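You operate a simulated robot arm through the tools that you are given. There is no shell and no other tool.

You are at the controls of a simulated robot arm. One attempt, no reset.

JOB
Grease the green bearing till a bead shows at its seal.
Fine: yellow pad off the fitting, pump on, no more than twice the dose; pump back where it stood, pad back on. The line is locked off; leave it so. Set down upright: stand grease pump.

Only the result counts: the job must be done as asked and must still hold three seconds after the hand-in. Knocking over, shifting, dropping, spilling or breaking anything else fails it. Lids that push on must go on centred and level and be pressed home; caps that screw on are set level and turned clockwise until they are tight.

ROBOT AND FRAMES
A 7-joint arm with a two-finger parallel gripper, fixed in place. Base frame: the origin is on the floor under the middle of its stand, x ahead of it, y to its left, z up. Readings come in mm, rad, newtons and seconds.
With the tool pointing down near the work surface it reaches from about 440 to 920 mm from the base axis. Its first joint turns from -2.496 to 2.496 rad. Payload 3 kg.
The tool frame sits at the grasp point between the pads (the TCP): z along the fingers, y along the line on which they close. The tips reach 30 mm beyond it. The gripper opens to 94 mm. The fingers are 28 mm wide and 10 mm thick; the gripper's body (50 by 96 mm) begins 55 mm behind the TCP.
Orientation is that of the tool frame in the base frame, as a unit quaternion [x, y, z, w]. With the fingers straight down and closing along the base's y, the tool's x points along the base's -x, its y along +y and its z along -z.

CONTROLS
- The arm moves only by the tool nudge_tool. Its argument "steps" is a list of rows, each a list of 3 entries, a list of its own where there are three numbers: the shift along the base's x, y, z in cm, then the turn, a rotation vector about the base's x, y, z in rad, then the closure in counts, from 0 (fully open) to 255 (shut). In form: [[[tx, ty, tz], [ax, ay, az], gripper], ...]. A call has 1 to 20 rows; each row is the pose to reach, as a shift and turn from the pose commanded when the call began. A row lasts 0.2 s, in which the tool goes at most 50 mm and 0.15 rad; a call with a longer step from one row to the next is refused whole, and so is a gripper value outside its range. A pose out of reach is approached as far as the arm can. The call stops where the force on the tool passes 90 N (or 10 N more than at its start, if that is more) or the arm is blocked; 0.2 s more then pass. The fingers move at their own pace (about 72 mm/s each) and stop on an object; they squeeze with about 33 N. The grip force told is the motor's: it shows also when the fingers shut on nothing. Time passes only in rows, and 0.2 s behind the last, so rows that repeat a pose let the fingers close. It gives the time, the measured TCP pose, the force on the tool (base axes), the opening and the grip force at its end, in the units of the frame above (readings bear some noise), with the torque about the TCP (base axes, N m) and any sound that the robot's microphone picked up, and new pictures: "pictures" is both (left out), scene, wrist or none.
- Cameras (640 x 400 px; columns grow to the right, rows downward): "scene" is fixed at [220.2, -648.3, 1387]; the picture's right is [0.91, -0.42, 0.00], its down [-0.11, -0.24, -0.96] and it looks along [0.41, 0.87, -0.26] (base axes); focal length 336 px, centre (320, 200). "wrist" rides on the gripper at [76, 14, -102] in the tool frame; the picture's right is [-0.18, 0.98, 0.00], its down [-0.75, -0.14, -0.64] and it looks along [-0.63, -0.12, 0.77] (tool axes); focal length 243 px, centre (320, 200). There is no depth. A picture from a camera that has moved, and an enlarged one, comes with that camera's place and axes in the base frame and with its lens.
- inspect(camera, box): a new picture of the part [left, top, right, bottom] of that camera's present view, enlarged. The clock stands still meanwhile.
- sign_off(): hands the job in; it is judged then, once.

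Places have to be worked out from the pictures, the camera data and where the tool is seen. Open the gripper and draw the arm clear of the work before you hand the job in, unless the task says otherwise.

The tools are called after ">>>" as name(argument=value, ...) on one line, values as JSON. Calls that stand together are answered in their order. nudge_tool: Moves the arm, as the interface text tells. Its arguments: {"type":"object","properties":{"steps":{"type":"array","items":{"type":"array"}},"pictures":{"type":"string","enum":["both","scene","wrist","none"]}},"required":["steps"]} The other tools are called the same way: inspect (camera, box) takes an enlarged picture of a part of a camera's view; sign_off () hands the job in.

At the start:

```text
time_s: 0.0
eef_pos: [522.6, 231.2, 1258.2]
ee_rot: [0.0, 1.0, 0.0, 0.0]
ft_force: [0.8, 0.6, -0.4]
ft_torque: [0.0, 0.03, 0.02]
width: 94.1
finger_force: 0.1
```

scene: 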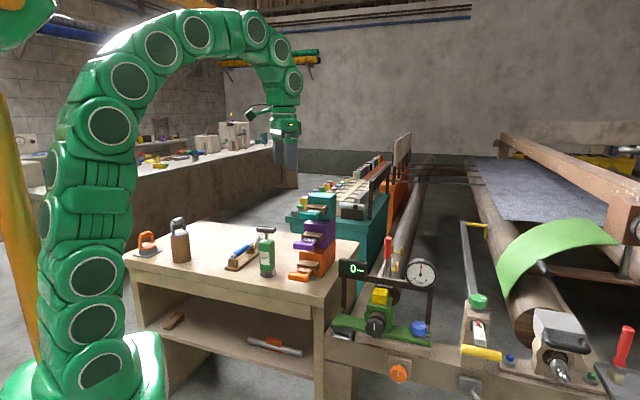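
wrist: 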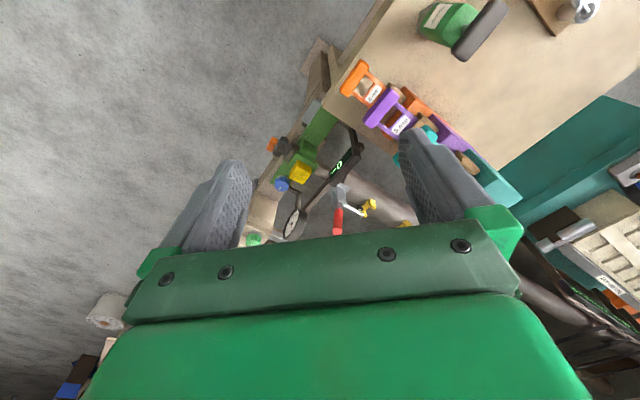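

I'll start by enlarging the bench and the bearing area to see what is there before moving.

>>> inspect(camera="scene", box=[320, 220, 520, 345])

>>> inspect(camera="scene", box=[120, 200, 360, 350])

>>> inspect(camera="scene", box=[320, 280, 520, 400])

>>> inspect(camera="wrist", box=[220, 0, 540, 240])

```text
3.20 times, centred on (420, 282) of scene
camera zoom: at [220.2, -648.3, 1387.0], right [0.91, -0.42, 0.0], down [-0.11, -0.24, -0.96], along [0.41, 0.87, -0.26], focal length 1074 px, centre (0, -64)
```

zoom: 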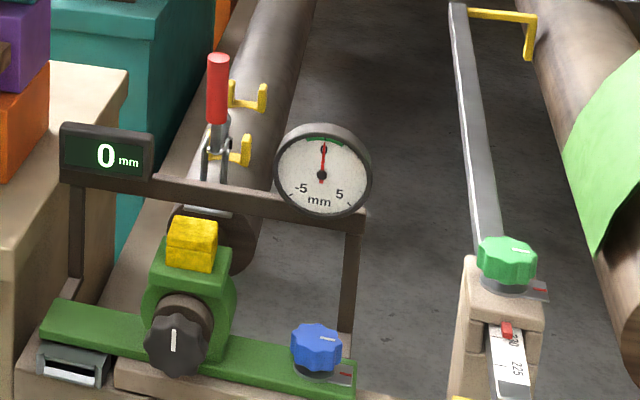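

```text
2.67 times, centred on (240, 275) of scene
camera zoom: at [220.2, -648.3, 1387.0], right [0.91, -0.42, 0.0], down [-0.11, -0.24, -0.96], along [0.41, 0.87, -0.26], focal length 895 px, centre (533, 0)
```

zoom: 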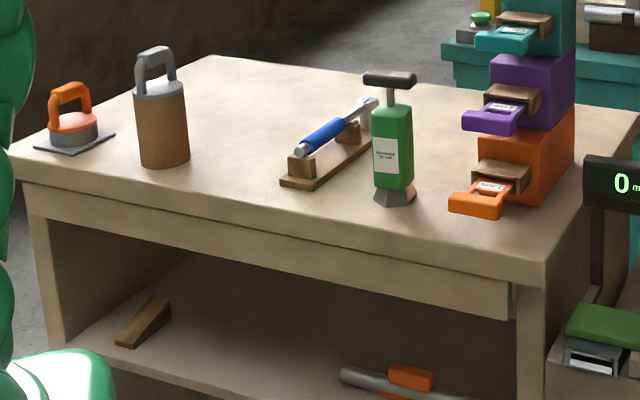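

```text
3.20 times, centred on (420, 340) of scene
camera zoom: at [220.2, -648.3, 1387.0], right [0.91, -0.42, 0.0], down [-0.11, -0.24, -0.96], along [0.41, 0.87, -0.26], focal length 1074 px, centre (0, -248)
```

zoom: 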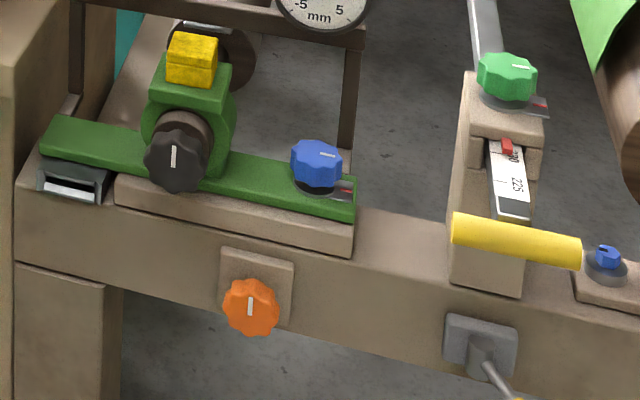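

```text
1.67 times, centred on (380, 120) of wrist
camera zoom: at [446.1, 245.0, 1360.4], right [0.18, 0.98, 0.0], down [0.75, -0.14, 0.64], along [0.63, -0.12, -0.77], focal length 404 px, centre (220, 333)
```

zoom: 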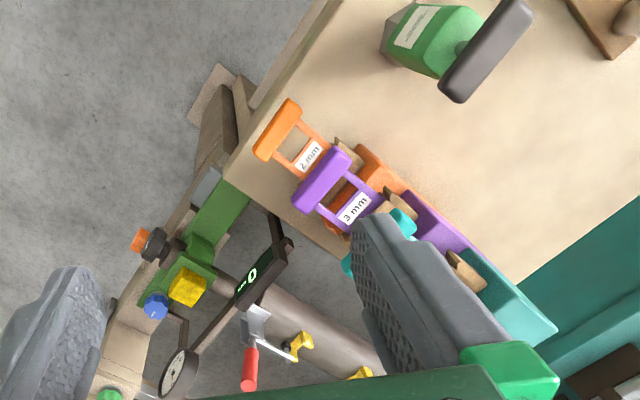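

The pad triangulates to about (796, 125, 810) and the pump to about (518, 430), base around z≈805. I'll move over the bearing at a safe height to look at it with the wrist camera.

>>> nudge_tool(steps=[[[2.5, -1, -2.4], [0, 0, 0], 0], [[5, -2, -4.8], [0, 0, 0], 0], [[7.5, -3, -7.2], [0, 0, 0], 0], [[10, -4, -9.6], [0, 0, 0], 0], [[12.5, -5, -12], [0, 0, 0], 0], [[15, -6, -14.4], [0, 0, 0], 0], [[17.5, -7, -16.8], [0, 0, 0], 0], [[20, -8, -19.2], [0, 0, 0], 0], [[22.5, -9, -21], [0, 0, 0], 0], [[24, -10, -22], [0, 0, 0], 0], [[24, -10, -22], [0, 0, 0], 0]])

```text
time_s: 2.4
eef_pos: [762.1, 131.8, 1037.4]
ee_rot: [0.0, 1.0, 0.001, 0.0]
ft_force: [0.4, 0.3, 0.3]
ft_torque: [-0.01, 0.02, 0.01]
width: 94.2
finger_force: 0.1
camera wrist: at [685.6, 145.1, 1139.6], right [0.18, 0.98, 0.0], down [0.75, -0.14, 0.64], along [0.63, -0.12, -0.77], focal length 243 px, centre (320, 200)
```

scene: 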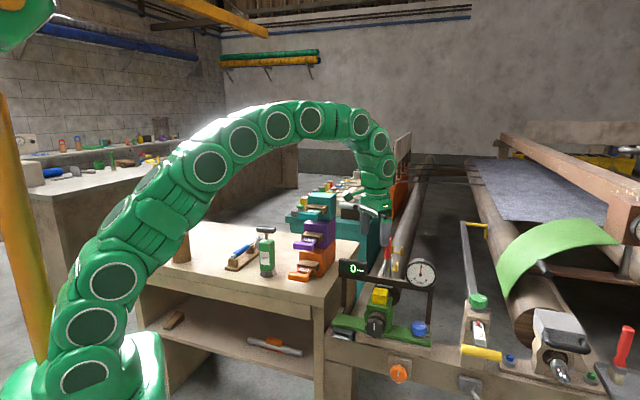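
wrist: 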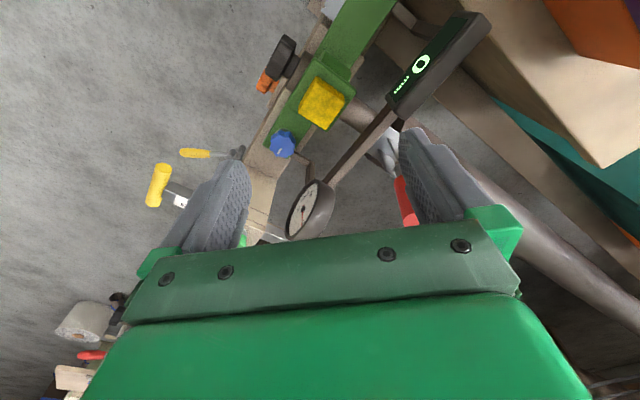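

Pad confirmed near (795, 126, 815). I'll enlarge the wrist view for the details of the bearing, pad and seal.

>>> inspect(camera="wrist", box=[220, 0, 440, 140])

>>> inspect(camera="scene", box=[340, 270, 420, 350])

>>> inspect(camera="scene", box=[220, 215, 340, 290])

```text
2.86 times, centred on (330, 70) of wrist
camera zoom: at [685.6, 145.1, 1139.6], right [0.18, 0.98, 0.0], down [0.75, -0.14, 0.64], along [0.63, -0.12, -0.77], focal length 693 px, centre (291, 571)
```

zoom: 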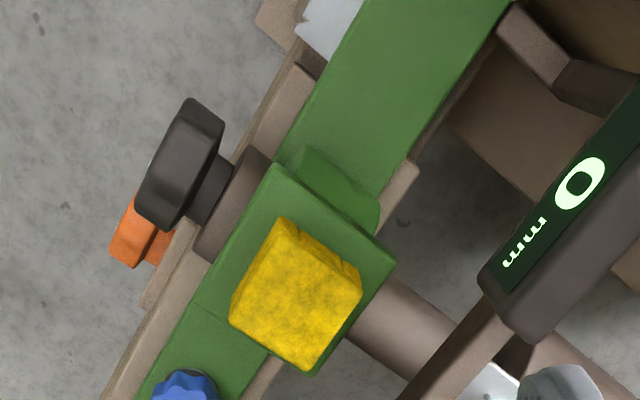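

```text
5.00 times, centred on (380, 310) of scene
camera zoom: at [220.2, -648.3, 1387.0], right [0.91, -0.42, 0.0], down [-0.11, -0.24, -0.96], along [0.41, 0.87, -0.26], focal length 1678 px, centre (20, -350)
```

zoom: 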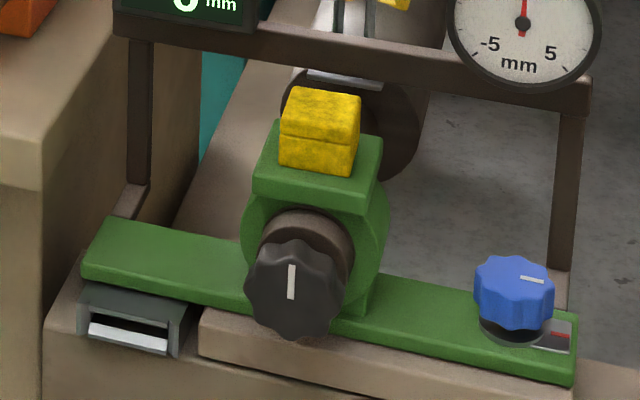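

```text
5.33 times, centred on (280, 252) of scene
camera zoom: at [220.2, -648.3, 1387.0], right [0.91, -0.42, 0.0], down [-0.11, -0.24, -0.96], along [0.41, 0.87, -0.26], focal length 1789 px, centre (533, -80)
```

zoom: 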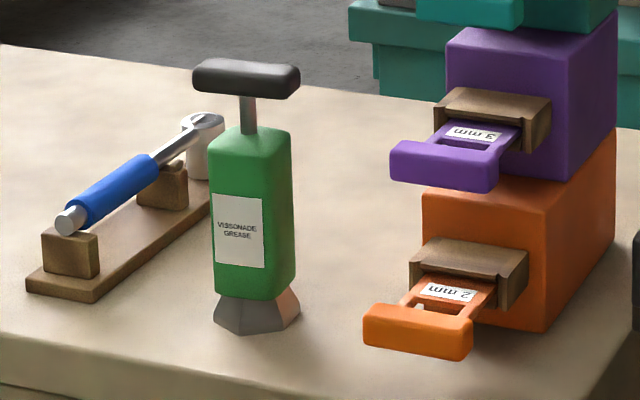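

The machine and bench are both turned about 45° to the base: the pad is roughly 48 mm square on the green housing and its faces lie at ±45°. I'll turn the tool +45° so that the fingers close along the rail, with the camera on the side away from the dial frame, and come down over the pad for a closer look.

>>> nudge_tool(steps=[[[0.5, 0, -1], [0, 0, 0.14], 0], [[1, -0.1, -2], [0, 0, 0.28], 0], [[1.5, -0.2, -3], [0, 0, 0.42], 0], [[2, -0.3, -4], [0, 0, 0.56], 0], [[2.5, -0.4, -5], [0, 0, 0.7], 0], [[2.8, -0.4, -6], [0, 0, 0.785], 0], [[2.8, -0.4, -6], [0, 0, 0.785], 0], [[2.8, -0.4, -6], [0, 0, 0.785], 0]])

```text
time_s: 4.2
eef_pos: [790.4, 127.9, 978.7]
ee_rot: [-0.383, 0.924, 0.0, 0.0]
ft_force: [0.4, 1.0, -0.4]
ft_torque: [-0.02, -0.01, -0.01]
width: 94.2
finger_force: 0.0
camera wrist: at [726.3, 83.4, 1080.5], right [-0.57, 0.82, 0.0], down [0.63, 0.43, 0.64], along [0.53, 0.36, -0.77], focal length 243 px, centre (320, 200)
```

scene: 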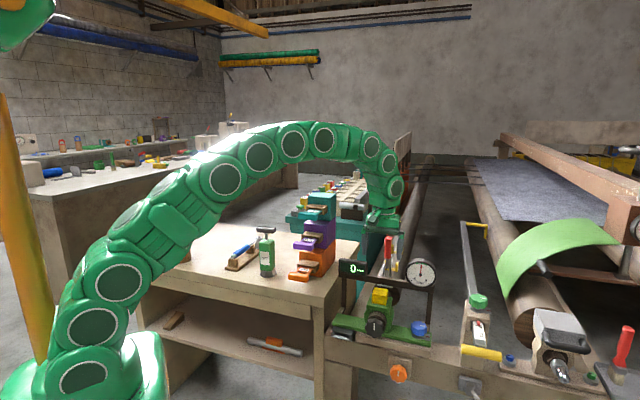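
wrist: 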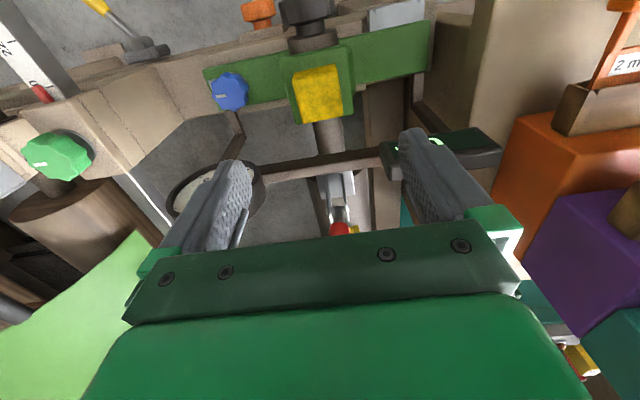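

>>> inspect(camera="wrist", box=[240, 20, 400, 120])

>>> inspect(camera="wrist", box=[160, 0, 480, 200])

```text
4.00 times, centred on (320, 70) of wrist
camera zoom: at [726.3, 83.4, 1080.5], right [-0.57, 0.82, 0.0], down [0.63, 0.43, 0.64], along [0.53, 0.36, -0.77], focal length 970 px, centre (320, 720)
```

zoom: 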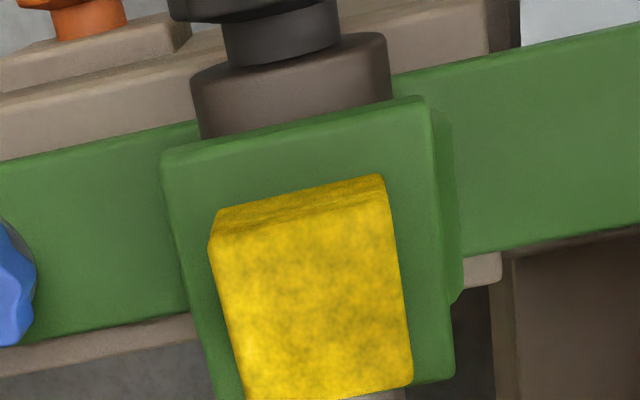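

```text
2.00 times, centred on (320, 100) of wrist
camera zoom: at [726.3, 83.4, 1080.5], right [-0.57, 0.82, 0.0], down [0.63, 0.43, 0.64], along [0.53, 0.36, -0.77], focal length 485 px, centre (320, 400)
```

zoom: 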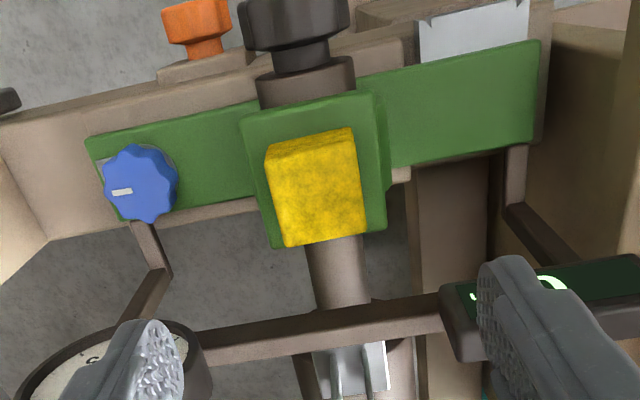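

Both views put the pad's top centre near (792, 128) with its top at z≈820–829, about 44 mm wide, and the housing top near z≈800. I'll come down with the fingers straddling the pad and stop short, to check the alignment.

>>> nudge_tool(steps=[[[0.1, 0, -3], [0, 0, 0], 0], [[0.2, 0, -6], [0, 0, 0], 0], [[0.2, 0, -9], [0, 0, 0], 0], [[0.2, 0, -11.5], [0, 0, 0], 0], [[0.2, 0, -11.5], [0, 0, 0], 0]])

```text
time_s: 5.4
eef_pos: [789.4, 128.8, 863.5]
ee_rot: [-0.383, 0.924, 0.0, 0.0]
ft_force: [-0.7, 0.6, 0.1]
ft_torque: [0.05, -0.02, -0.02]
width: 94.2
finger_force: 0.1
camera wrist: at [726.3, 83.6, 965.3], right [-0.56, 0.83, 0.0], down [0.63, 0.43, 0.64], along [0.53, 0.36, -0.77], focal length 243 px, centre (320, 200)
```

scene: 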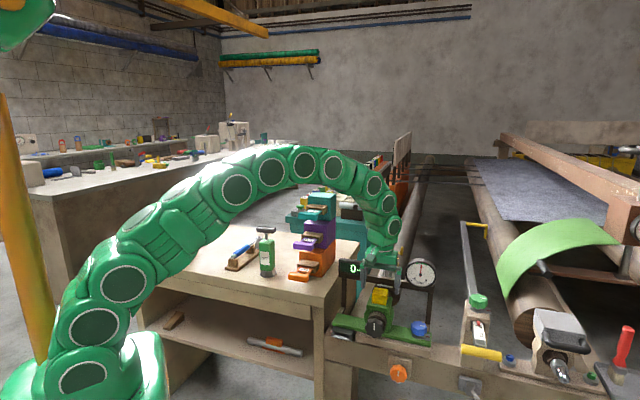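
wrist: 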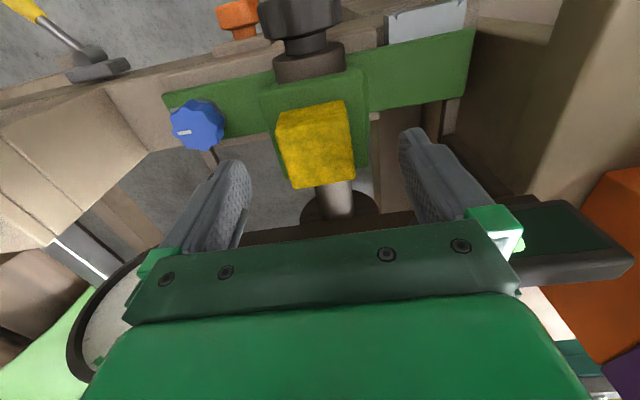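

Clear on both sides. I'll enlarge to measure the pad's corners from this nearer view.

>>> inspect(camera="wrist", box=[240, 60, 400, 220])

>>> inspect(camera="scene", box=[330, 250, 430, 350])

```text
2.50 times, centred on (320, 140) of wrist
camera zoom: at [726.3, 83.6, 965.3], right [-0.56, 0.83, 0.0], down [0.63, 0.43, 0.64], along [0.53, 0.36, -0.77], focal length 606 px, centre (320, 350)
```

zoom: 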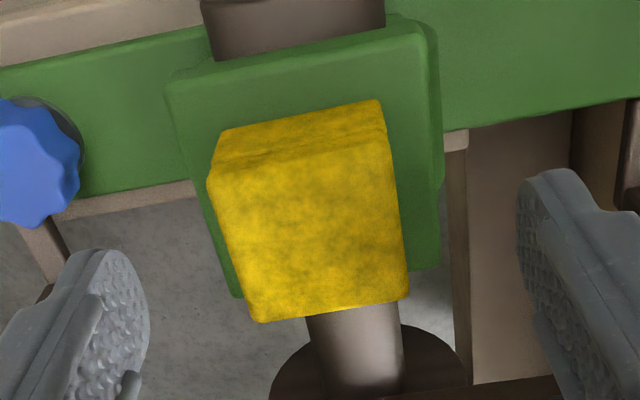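

```text
4.00 times, centred on (380, 300) of scene
camera zoom: at [220.2, -648.3, 1387.0], right [0.91, -0.42, 0.0], down [-0.11, -0.24, -0.96], along [0.41, 0.87, -0.26], focal length 1342 px, centre (80, -200)
```

zoom: 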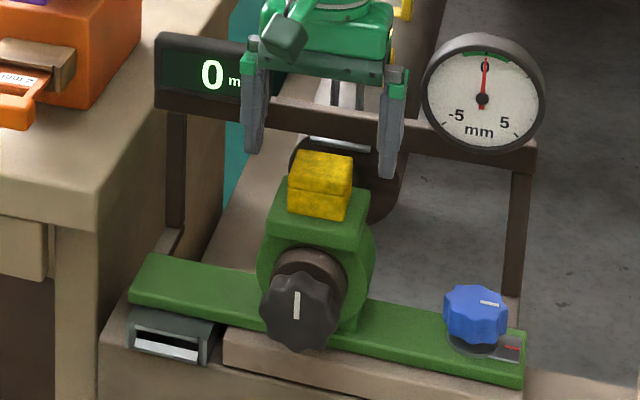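

The nearer view puts the pad's centre at about (793.4, 128.2), top z≈824, bottom z≈796. I'll shift by about (+3.5, +0.8) mm, lower to TCP z≈832 so the tips stay about 6 mm clear of the housing, then close.

>>> nudge_tool(steps=[[[0.3, 0.1, -1], [0, 0, 0], 0], [[0.35, 0.1, -2], [0, 0, 0], 0], [[0.35, 0.1, -3.1], [0, 0, 0], 0], [[0.35, 0.1, -3.1], [0, 0, 0], 0]])

```text
time_s: 6.4
eef_pos: [795.2, 128.0, 831.9]
ee_rot: [-0.382, 0.924, 0.0, 0.0]
ft_force: [-0.6, 0.6, 0.9]
ft_torque: [-0.02, -0.02, 0.0]
width: 94.0
finger_force: 0.0
camera wrist: at [731.4, 83.9, 934.2], right [-0.56, 0.83, 0.0], down [0.63, 0.43, 0.64], along [0.53, 0.36, -0.77], focal length 243 px, centre (320, 200)
```

scene: 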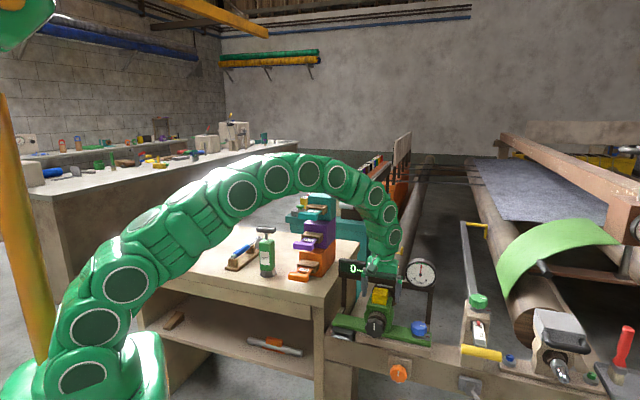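
wrist: 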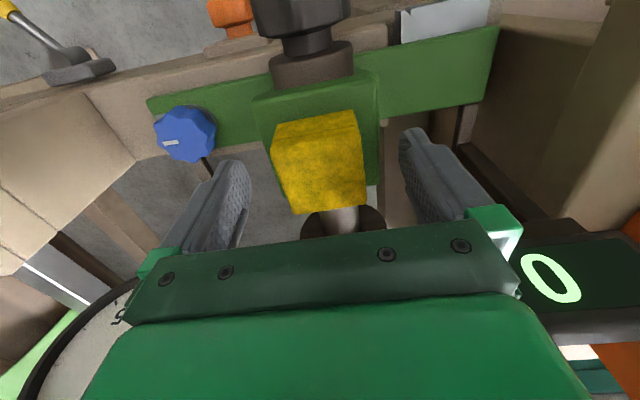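

Aligned within about 1.5 mm, with tips near z≈802. Closing on the pad.

>>> nudge_tool(steps=[[[0, 0, 0], [0, 0, 0], 150], [[0, 0, 0], [0, 0, 0], 255], [[0, 0, 0], [0, 0, 0], 255], [[0, 0, 0], [0, 0, 0], 255]])

```text
time_s: 7.4
eef_pos: [795.7, 129.0, 831.8]
ee_rot: [-0.383, 0.924, 0.0, 0.0]
ft_force: [1.1, 0.8, 1.3]
ft_torque: [0.04, -0.04, 0.01]
width: 48.1
finger_force: 33.3
camera wrist: at [731.3, 84.0, 934.2], right [-0.57, 0.82, 0.0], down [0.63, 0.43, 0.64], along [0.53, 0.36, -0.77], focal length 243 px, centre (320, 200)
```

scene: 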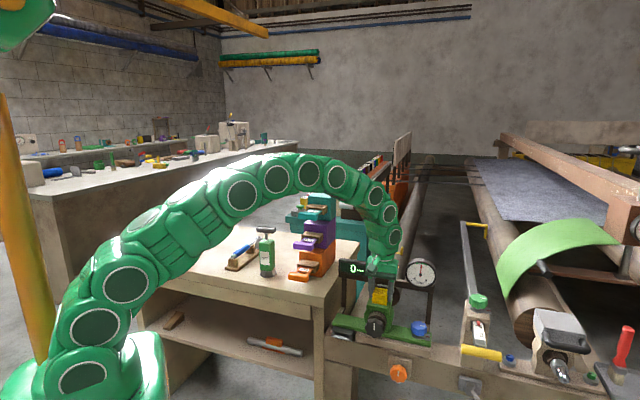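
wrist: 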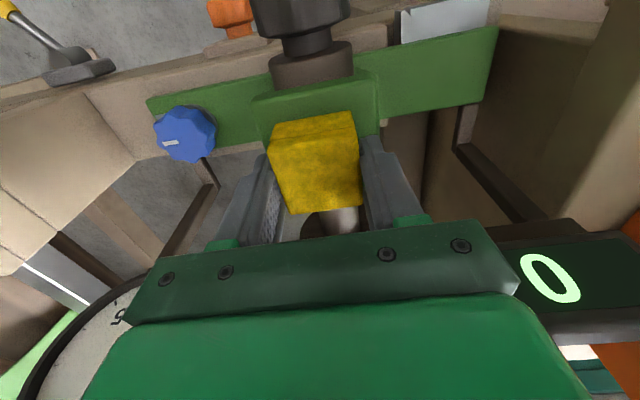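

The grip holds at 48 mm with 33 N. I'll lift straight up 3 cm slowly and watch the force.

>>> nudge_tool(steps=[[[0, 0, 0.5], [0, 0, 0], 255], [[0, 0, 1], [0, 0, 0], 255], [[0, 0, 2], [0, 0, 0], 255], [[0, 0, 3.5], [0, 0, 0], 255], [[0, 0, 5], [0, 0, 0], 255], [[0, 0, 5], [0, 0, 0], 255]])

>>> inspect(camera="scene", box=[330, 240, 430, 350])

>>> inspect(camera="wrist", box=[220, 20, 420, 220])

```text
time_s: 8.8
eef_pos: [796.0, 127.8, 882.5]
ee_rot: [-0.382, 0.924, 0.0, 0.0]
ft_force: [0.5, 0.3, -0.1]
ft_torque: [0.0, 0.03, 0.01]
width: 48.2
finger_force: 33.2
camera wrist: at [731.7, 83.8, 985.0], right [-0.56, 0.83, 0.0], down [0.63, 0.43, 0.64], along [0.53, 0.36, -0.77], focal length 243 px, centre (320, 200)
```

scene: 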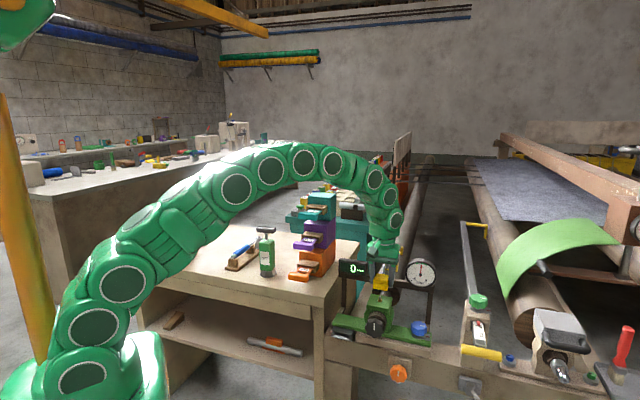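
wrist: 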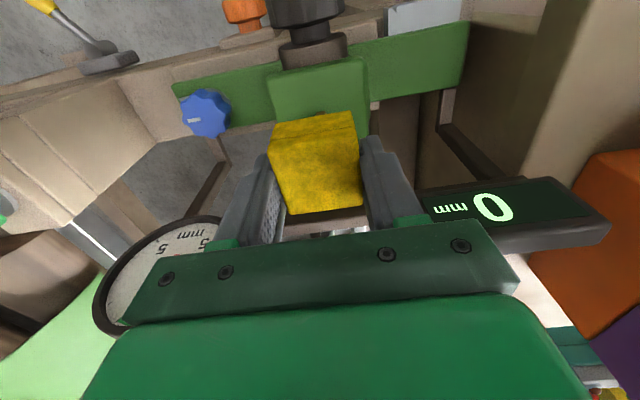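

```text
3.64 times, centred on (380, 295) of scene
camera zoom: at [220.2, -648.3, 1387.0], right [0.91, -0.42, 0.0], down [-0.11, -0.24, -0.96], along [0.41, 0.87, -0.26], focal length 1220 px, centre (102, -146)
```

zoom: 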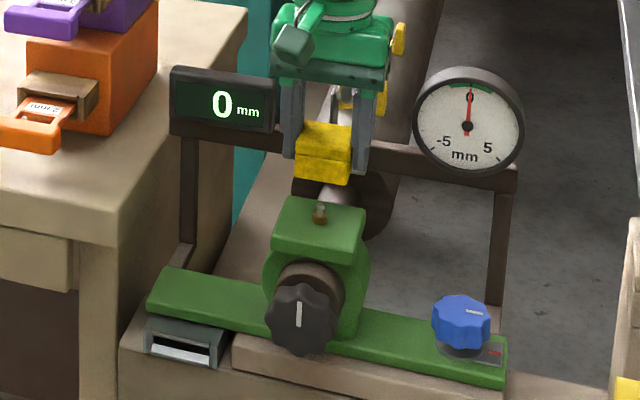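

```text
2.00 times, centred on (320, 120) of wrist
camera zoom: at [731.7, 83.8, 985.0], right [-0.56, 0.83, 0.0], down [0.63, 0.43, 0.64], along [0.53, 0.36, -0.77], focal length 485 px, centre (320, 360)
```

zoom: 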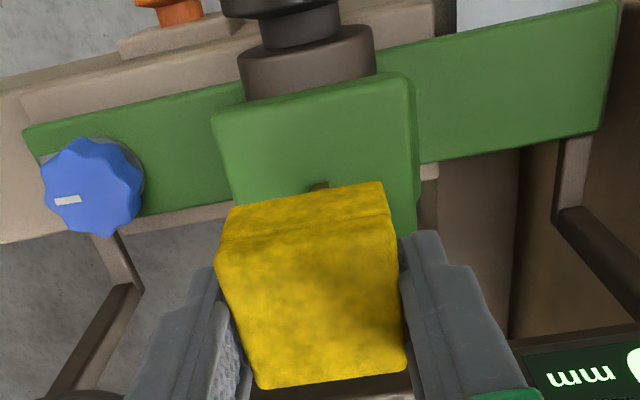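

The pad is off and the fitting (a small nipple) is at the housing centre. I'll raise it and carry it along the bench's front side to the free corner of the bench near (632, 262), staying high for now.

>>> nudge_tool(steps=[[[0, 0, 3], [0, 0, 0], 255], [[0, 0, 6], [0, 0, 0], 255], [[-1.5, 1, 9], [0, 0, 0], 255], [[-4, 3, 10], [0, 0, 0], 255], [[-7, 5.5, 10], [0, 0, 0], 255], [[-10, 8, 10], [0, 0, 0], 255], [[-13, 10.5, 10], [0, 0, 0], 255], [[-15.5, 12.8, 10], [0, 0, 0], 255], [[-16.3, 13.4, 10], [0, 0, 0], 255], [[-16.3, 13.4, 10], [0, 0, 0], 255]])

>>> inspect(camera="scene", box=[240, 200, 380, 310])

>>> inspect(camera="wrist", box=[160, 0, 480, 220])

```text
time_s: 11.0
eef_pos: [633.9, 263.2, 984.0]
ee_rot: [-0.383, 0.924, 0.001, 0.001]
ft_force: [1.6, 0.4, 2.3]
ft_torque: [0.09, 0.0, -0.02]
width: 48.0
finger_force: 33.4
camera wrist: at [568.6, 218.0, 1085.6], right [-0.57, 0.82, 0.0], down [0.63, 0.43, 0.64], along [0.53, 0.36, -0.77], focal length 243 px, centre (320, 200)
```

scene: 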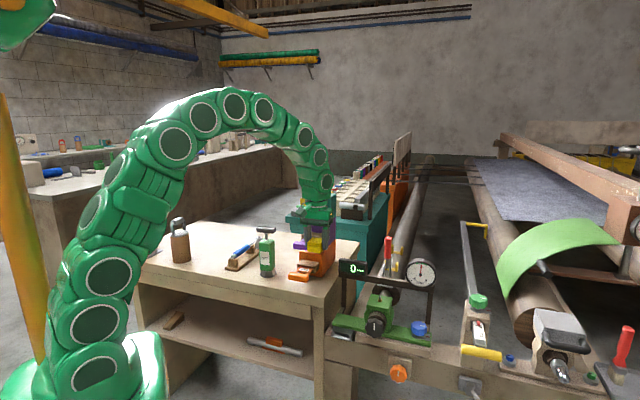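
wrist: 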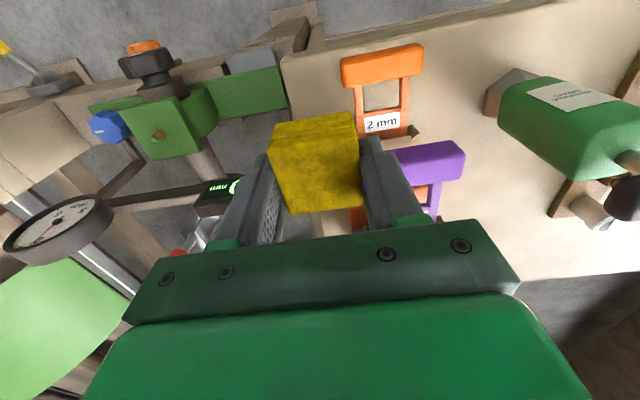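

```text
3.64 times, centred on (310, 255) of scene
camera zoom: at [220.2, -648.3, 1387.0], right [0.91, -0.42, 0.0], down [-0.11, -0.24, -0.96], along [0.41, 0.87, -0.26], focal length 1220 px, centre (356, 0)
```

zoom: 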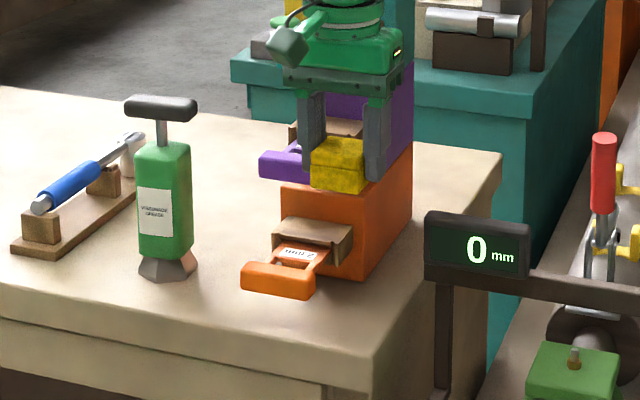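

```text
1.82 times, centred on (320, 110) of wrist
camera zoom: at [568.6, 218.0, 1085.6], right [-0.57, 0.82, 0.0], down [0.63, 0.43, 0.64], along [0.53, 0.36, -0.77], focal length 441 px, centre (320, 364)
```

zoom: 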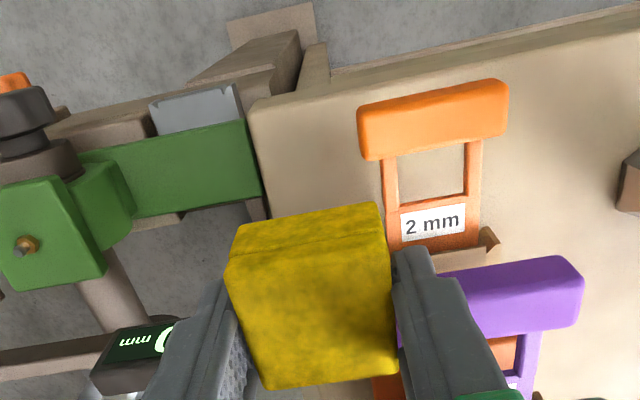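

The corner gap beside the orange drawer is only about 50 mm, too tight for the pad and fingers. The bench between the torque-wrench stand and the brown cylinder, near (322, 598), has about 159 mm free, so I'll rise above the pump's height and carry the pad there.

>>> nudge_tool(steps=[[[0, 0, 4], [0, 0, 0], 255], [[0, 0, 8], [0, 0, 0], 255], [[-2, 2.2, 8], [0, 0, 0], 255], [[-5, 5.4, 8], [0, 0, 0], 255], [[-8.2, 8.8, 8], [0, 0, 0], 255], [[-11.4, 12.3, 8], [0, 0, 0], 255], [[-14.6, 15.7, 8], [0, 0, 0], 255], [[-17.8, 19.2, 8], [0, 0, 0], 255], [[-21, 22.6, 8], [0, 0, 0], 255], [[-24.2, 26.1, 8], [0, 0, 0], 255], [[-27.2, 29.3, 8], [0, 0, 0], 255], [[-29.5, 31.8, 8], [0, 0, 0], 255], [[-31.1, 33.5, 8], [0, 0, 0], 255], [[-31.1, 33.5, 8], [0, 0, 0], 255]])

>>> inspect(camera="scene", box=[130, 200, 290, 310])

```text
time_s: 14.0
eef_pos: [321.2, 600.0, 1062.6]
ee_rot: [-0.382, 0.924, 0.0, 0.0]
ft_force: [-0.2, 0.2, 0.2]
ft_torque: [0.02, -0.02, -0.03]
width: 48.4
finger_force: 33.8
camera wrist: at [258.1, 555.5, 1164.9], right [-0.56, 0.83, 0.0], down [0.63, 0.43, 0.64], along [0.53, 0.36, -0.77], focal length 243 px, centre (320, 200)
```

scene: 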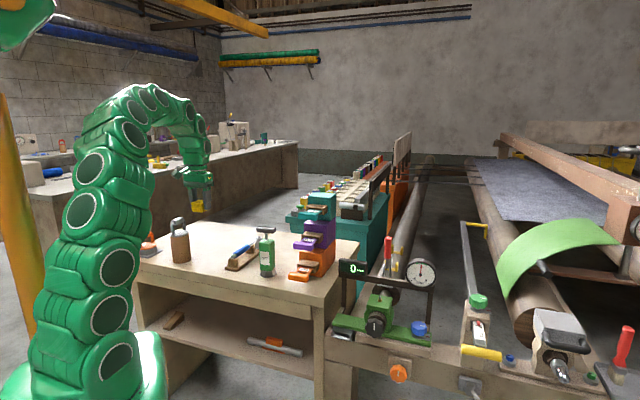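
wrist: 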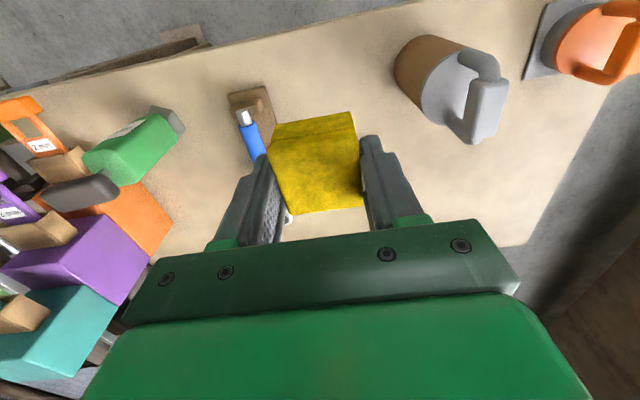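

```text
3.64 times, centred on (210, 255) of scene
camera zoom: at [220.2, -648.3, 1387.0], right [0.91, -0.42, 0.0], down [-0.11, -0.24, -0.96], along [0.41, 0.87, -0.26], focal length 1220 px, centre (720, 0)
```

zoom: 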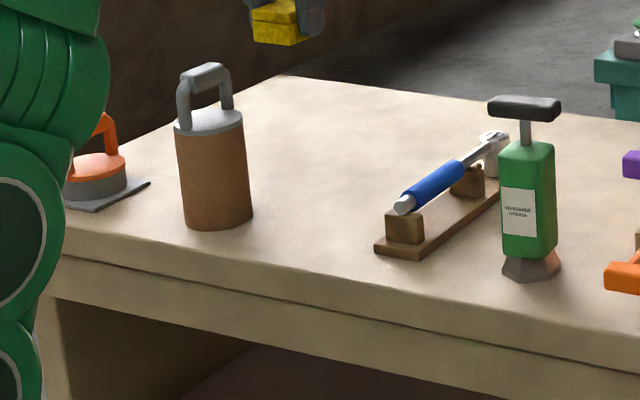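

The spot below is clear: the wrench stand is on one side and the cylinder well to the other. I'll come down to TCP z≈858, just above the bench, and check.

>>> nudge_tool(steps=[[[0, 0, -4], [0, 0, 0], 255], [[0, 0, -8], [0, 0, 0], 255], [[0, 0, -12], [0, 0, 0], 255], [[0, 0, -16], [0, 0, 0], 255], [[0, 0, -19], [0, 0, 0], 255], [[0, 0, -20.4], [0, 0, 0], 255], [[0, 0, -20.4], [0, 0, 0], 255]])

>>> inspect(camera="scene", box=[130, 200, 290, 310])

```text
time_s: 15.6
eef_pos: [322.0, 596.1, 860.2]
ee_rot: [-0.383, 0.924, -0.001, 0.001]
ft_force: [0.2, -0.1, -0.3]
ft_torque: [0.0, -0.01, 0.03]
width: 48.0
finger_force: 33.2
camera wrist: at [258.3, 552.9, 961.7], right [-0.57, 0.82, 0.0], down [0.63, 0.43, 0.64], along [0.53, 0.36, -0.77], focal length 243 px, centre (320, 200)
```

scene: 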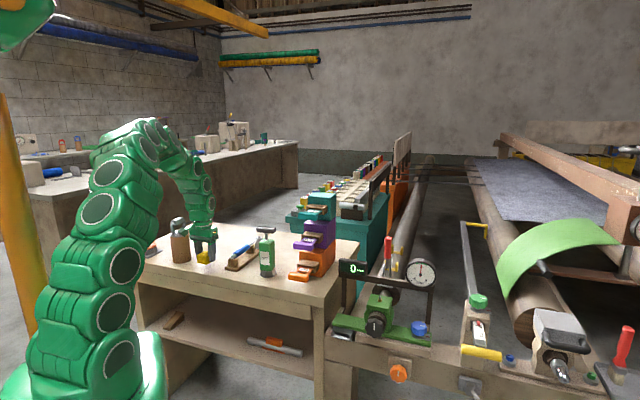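
wrist: 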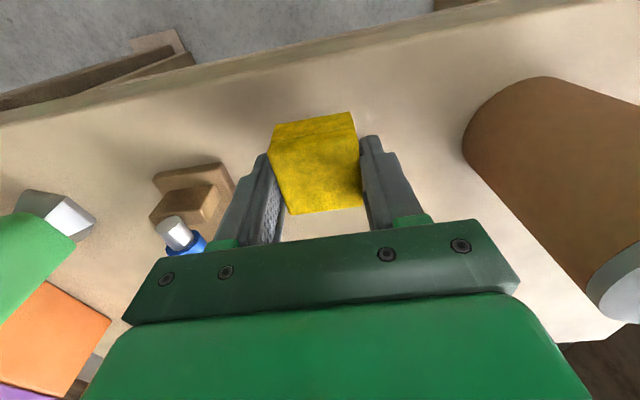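

```text
3.64 times, centred on (210, 255) of scene
camera zoom: at [220.2, -648.3, 1387.0], right [0.91, -0.42, 0.0], down [-0.11, -0.24, -0.96], along [0.41, 0.87, -0.26], focal length 1220 px, centre (720, 0)
```

zoom: 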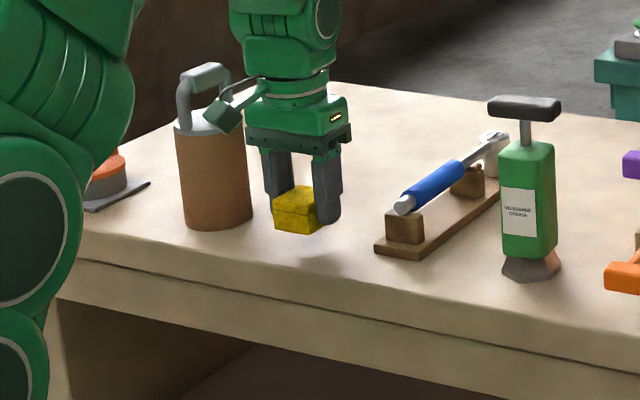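

The pad hangs about 1.5 cm above the bench. Lowering 12 mm, then in small steps while watching the force.

>>> nudge_tool(steps=[[[0, 0, -0.4], [0, 0, 0], 255], [[0, 0, -0.8], [0, 0, 0], 255], [[0, 0, -1.2], [0, 0, 0], 255]], pictures="none")

>>> inspect(camera="scene", box=[170, 230, 230, 280])

```text
time_s: 16.4
eef_pos: [322.1, 598.1, 847.3]
ee_rot: [-0.382, 0.924, 0.0, 0.0]
ft_force: [-0.4, 0.6, -0.2]
ft_torque: [0.0, 0.01, 0.01]
width: 48.2
finger_force: 33.3
```

```text
8.00 times, centred on (200, 255) of scene
camera zoom: at [220.2, -648.3, 1387.0], right [0.91, -0.42, 0.0], down [-0.11, -0.24, -0.96], along [0.41, 0.87, -0.26], focal length 2684 px, centre (1280, -240)
```

zoom: 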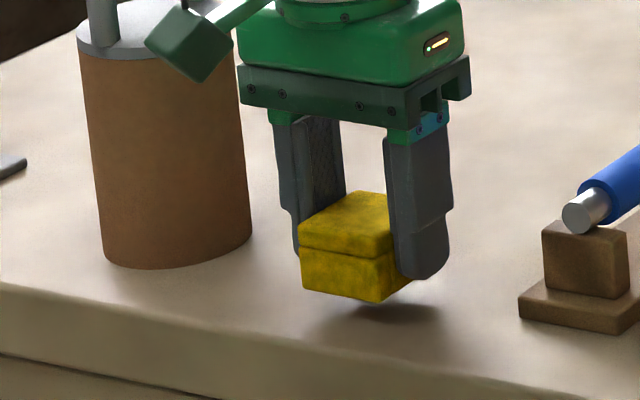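

Still a gap: the pad's shadow is detached from it. I'll keep lowering in small steps.

>>> nudge_tool(steps=[[[0, 0, -0.2], [0, 0, 0], 255], [[0, 0, -0.4], [0, 0, 0], 255]], pictures="none")

>>> inspect(camera="scene", box=[170, 230, 230, 280])

```text
time_s: 17.0
eef_pos: [321.3, 597.4, 842.7]
ee_rot: [-0.382, 0.924, 0.0, -0.001]
ft_force: [0.6, -0.4, 0.4]
ft_torque: [0.0, -0.01, -0.03]
width: 47.9
finger_force: 32.8
```

```text
8.00 times, centred on (200, 255) of scene
camera zoom: at [220.2, -648.3, 1387.0], right [0.91, -0.42, 0.0], down [-0.11, -0.24, -0.96], along [0.41, 0.87, -0.26], focal length 2684 px, centre (1280, -240)
```

zoom: 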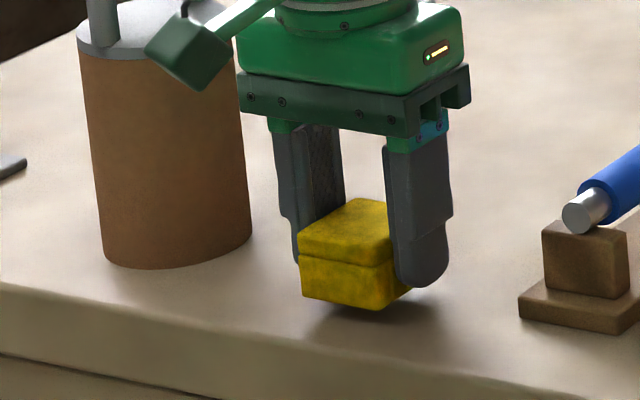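

>>> nudge_tool(steps=[[[0, 0, -0.15], [0, 0, 0], 255], [[0, 0, -0.3], [0, 0, 0], 255]], pictures="none")

>>> inspect(camera="scene", box=[170, 230, 230, 280])

```text
time_s: 17.6
eef_pos: [322.3, 598.0, 839.5]
ee_rot: [-0.383, 0.924, 0.0, 0.0]
ft_force: [0.5, -0.8, 0.5]
ft_torque: [-0.01, 0.02, -0.01]
width: 48.5
finger_force: 32.6
```

```text
8.00 times, centred on (200, 255) of scene
camera zoom: at [220.2, -648.3, 1387.0], right [0.91, -0.42, 0.0], down [-0.11, -0.24, -0.96], along [0.41, 0.87, -0.26], focal length 2684 px, centre (1280, -240)
```

zoom: 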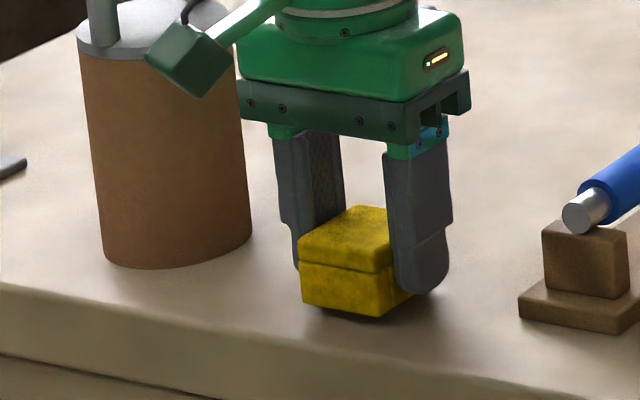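

Very close now (the shadow is almost touching) and still no contact force, so I'll step down 1.5 mm at a time.

>>> nudge_tool(steps=[[[0, 0, -0.1], [0, 0, 0], 255], [[0, 0, -0.2], [0, 0, 0], 255]], pictures="none")

>>> inspect(camera="scene", box=[170, 230, 230, 280])

```text
time_s: 18.2
eef_pos: [320.6, 598.0, 836.9]
ee_rot: [-0.382, 0.924, 0.001, 0.001]
ft_force: [-0.6, -0.1, 0.5]
ft_torque: [-0.02, 0.0, -0.01]
width: 48.0
finger_force: 32.7
```

```text
8.00 times, centred on (200, 255) of scene
camera zoom: at [220.2, -648.3, 1387.0], right [0.91, -0.42, 0.0], down [-0.11, -0.24, -0.96], along [0.41, 0.87, -0.26], focal length 2684 px, centre (1280, -240)
```

zoom: 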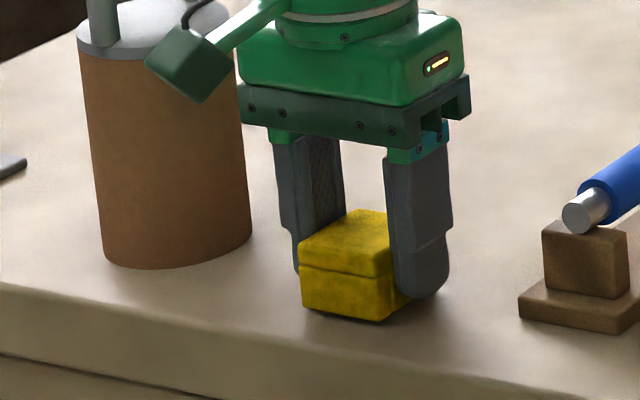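

>>> nudge_tool(steps=[[[0, 0, -0.08], [0, 0, 0], 255], [[0, 0, -0.15], [0, 0, 0], 255]], pictures="none")

>>> inspect(camera="scene", box=[180, 240, 220, 275])

```text
time_s: 18.8
eef_pos: [321.4, 598.3, 835.1]
ee_rot: [-0.383, 0.924, 0.001, 0.0]
ft_force: [-0.5, -0.3, 0.3]
ft_torque: [0.01, 0.05, 0.03]
width: 47.8
finger_force: 33.4
```

```text
11.43 times, centred on (200, 258) of scene
camera zoom: at [220.2, -648.3, 1387.0], right [0.91, -0.42, 0.0], down [-0.11, -0.24, -0.96], along [0.41, 0.87, -0.26], focal length 3834 px, centre (1691, -457)
```

zoom: 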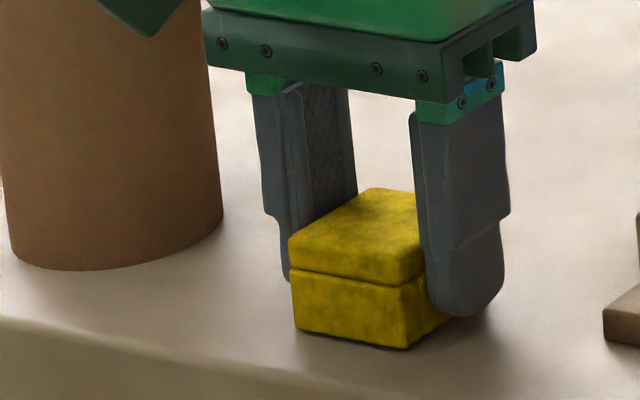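

>>> nudge_tool(steps=[[[0, 0, -0.07], [0, 0, 0], 255], [[0, 0, -0.13], [0, 0, 0], 255]], pictures="none")

>>> inspect(camera="scene", box=[180, 240, 220, 275])

```text
time_s: 19.4
eef_pos: [320.6, 597.4, 834.8]
ee_rot: [-0.383, 0.924, 0.0, 0.0]
ft_force: [0.1, -2.5, 6.5]
ft_torque: [-0.13, -0.02, -0.05]
width: 47.9
finger_force: 32.8
```

```text
11.43 times, centred on (200, 258) of scene
camera zoom: at [220.2, -648.3, 1387.0], right [0.91, -0.42, 0.0], down [-0.11, -0.24, -0.96], along [0.41, 0.87, -0.26], focal length 3834 px, centre (1691, -457)
```

zoom: 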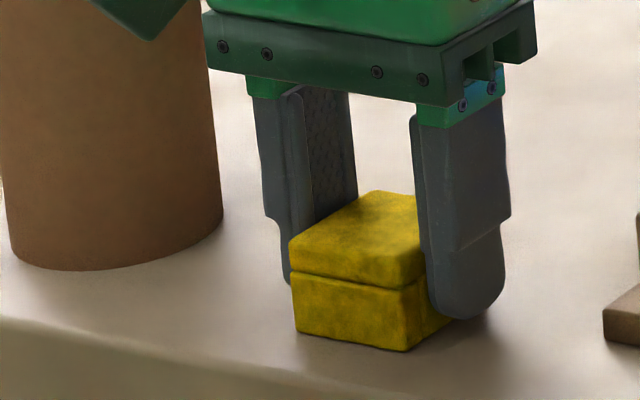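

Contact with the bench (6.5 N up). I'll open the fingers and rise straight up.

>>> nudge_tool(steps=[[[0, 0, 0], [0, 0, 0], 120], [[0, 0, 0], [0, 0, 0], 40], [[0, 0, 0], [0, 0, 0], 0], [[0, 0, 2], [0, 0, 0], 0], [[0, 0, 6], [0, 0, 0], 0], [[0, 0, 10], [0, 0, 0], 0], [[0, 0, 15], [0, 0, 0], 0], [[0, 0, 20], [0, 0, 0], 0], [[0, 0, 24], [0, 0, 0], 0], [[0, 0, 24], [0, 0, 0], 0]])

>>> inspect(camera="wrist", box=[240, 0, 400, 120])

```text
time_s: 21.6
eef_pos: [322.4, 597.7, 1074.7]
ee_rot: [-0.383, 0.924, 0.0, 0.0]
ft_force: [0.0, -0.3, -0.2]
ft_torque: [0.02, 0.01, 0.01]
width: 93.9
finger_force: 0.1
camera wrist: at [258.0, 554.1, 1177.4], right [-0.56, 0.83, 0.0], down [0.63, 0.43, 0.64], along [0.53, 0.36, -0.77], focal length 243 px, centre (320, 200)
```

scene: 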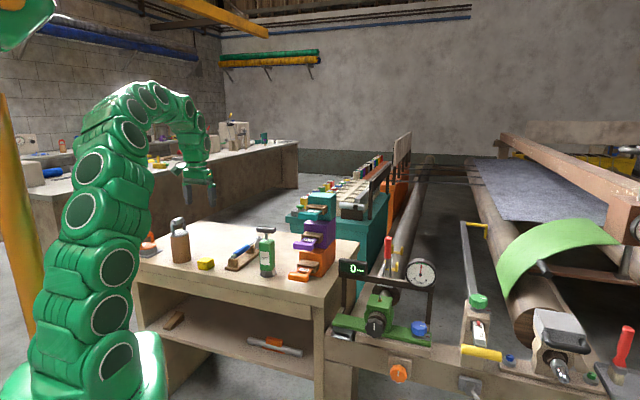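
wrist: 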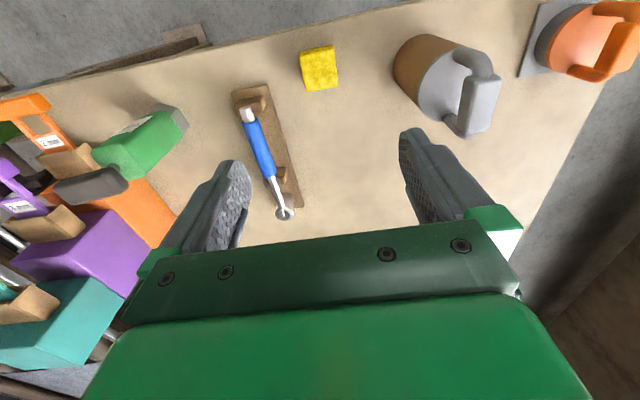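

```text
3.33 times, centred on (320, 60) of wrist
camera zoom: at [258.0, 554.1, 1177.4], right [-0.56, 0.83, 0.0], down [0.63, 0.43, 0.64], along [0.53, 0.36, -0.77], focal length 809 px, centre (320, 667)
```

zoom: 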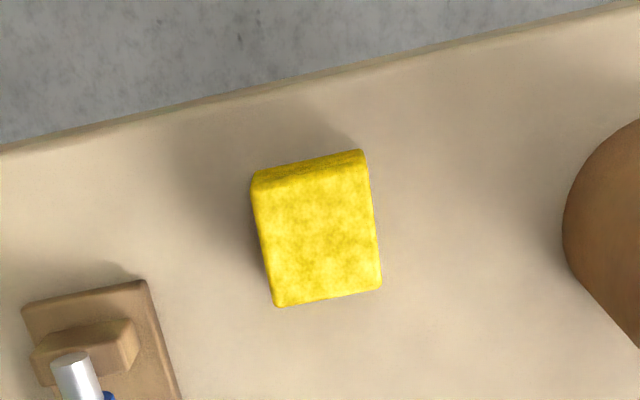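

The pad stands square on the bench. Three views agree on the pump's T-handle: centre ≈ (519, 441, 978), bar running along (0.71, −0.71). I'll go above it and turn the tool −90° so the fingers close across the bar.

>>> nudge_tool(steps=[[[1.6, -1.3, 0.5], [0, 0, -0.131], 0], [[3.3, -2.6, 1], [0, 0, -0.262], 0], [[4.9, -3.9, 1.5], [0, 0, -0.393], 0], [[6.6, -5.2, 2], [0, 0, -0.524], 0], [[8.2, -6.5, 2], [0, 0, -0.654], 0], [[9.9, -7.8, 2], [0, 0, -0.785], 0], [[11.5, -9.1, 2], [0, 0, -0.916], 0], [[13.1, -10.4, 2], [0, 0, -1.047], 0], [[14.8, -11.7, 2], [0, 0, -1.178], 0], [[16.4, -13, 2], [0, 0, -1.309], 0], [[18.1, -14.3, 2], [0, 0, -1.44], 0], [[19.7, -15.6, 2], [0, 0, -1.571], 0], [[19.7, -15.6, 2], [0, 0, -1.571], 0], [[19.7, -15.6, 2], [0, 0, -1.571], 0]])

>>> inspect(camera="wrist", box=[220, 0, 420, 160])

>>> inspect(camera="scene", box=[230, 190, 310, 290])

```text
time_s: 24.6
eef_pos: [518.7, 439.4, 1094.4]
ee_rot: [0.383, 0.924, 0.0, 0.001]
ft_force: [0.1, 0.4, 0.6]
ft_torque: [0.04, 0.0, -0.04]
width: 94.3
finger_force: 0.0
camera wrist: at [475.2, 503.8, 1197.0], right [0.83, 0.56, 0.0], down [0.43, -0.63, 0.64], along [0.36, -0.53, -0.77], focal length 243 px, centre (320, 200)
```

scene: 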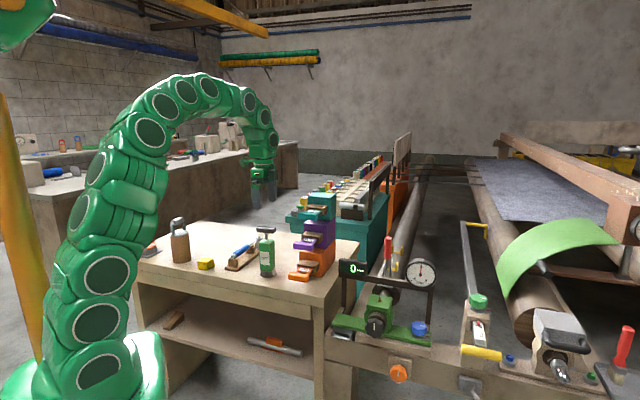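
wrist: 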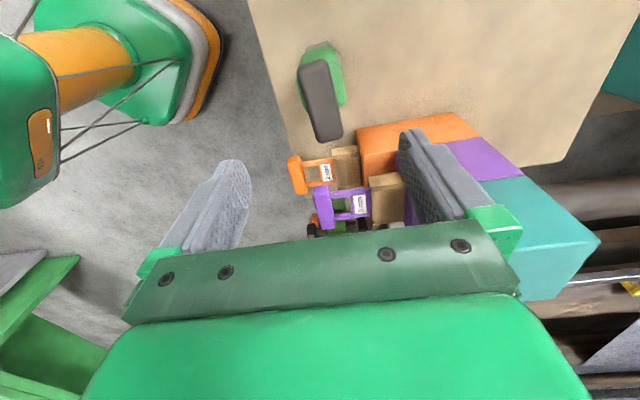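

```text
2.50 times, centred on (320, 80) of wrist
camera zoom: at [475.2, 503.8, 1197.0], right [0.83, 0.56, 0.0], down [0.43, -0.63, 0.64], along [0.36, -0.53, -0.77], focal length 606 px, centre (320, 500)
```

zoom: 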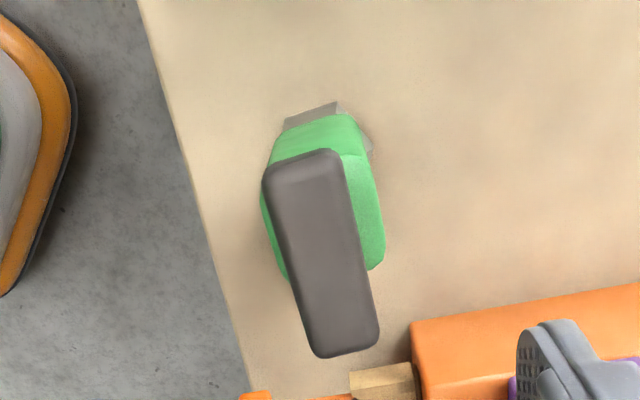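

```text
4.00 times, centred on (270, 240) of scene
camera zoom: at [220.2, -648.3, 1387.0], right [0.91, -0.42, 0.0], down [-0.11, -0.24, -0.96], along [0.41, 0.87, -0.26], focal length 1342 px, centre (520, 40)
```

zoom: 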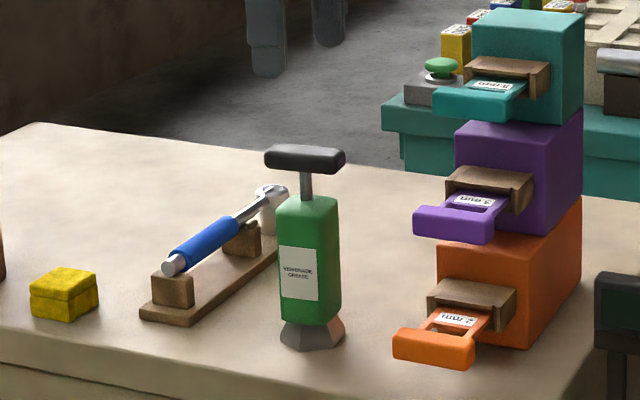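

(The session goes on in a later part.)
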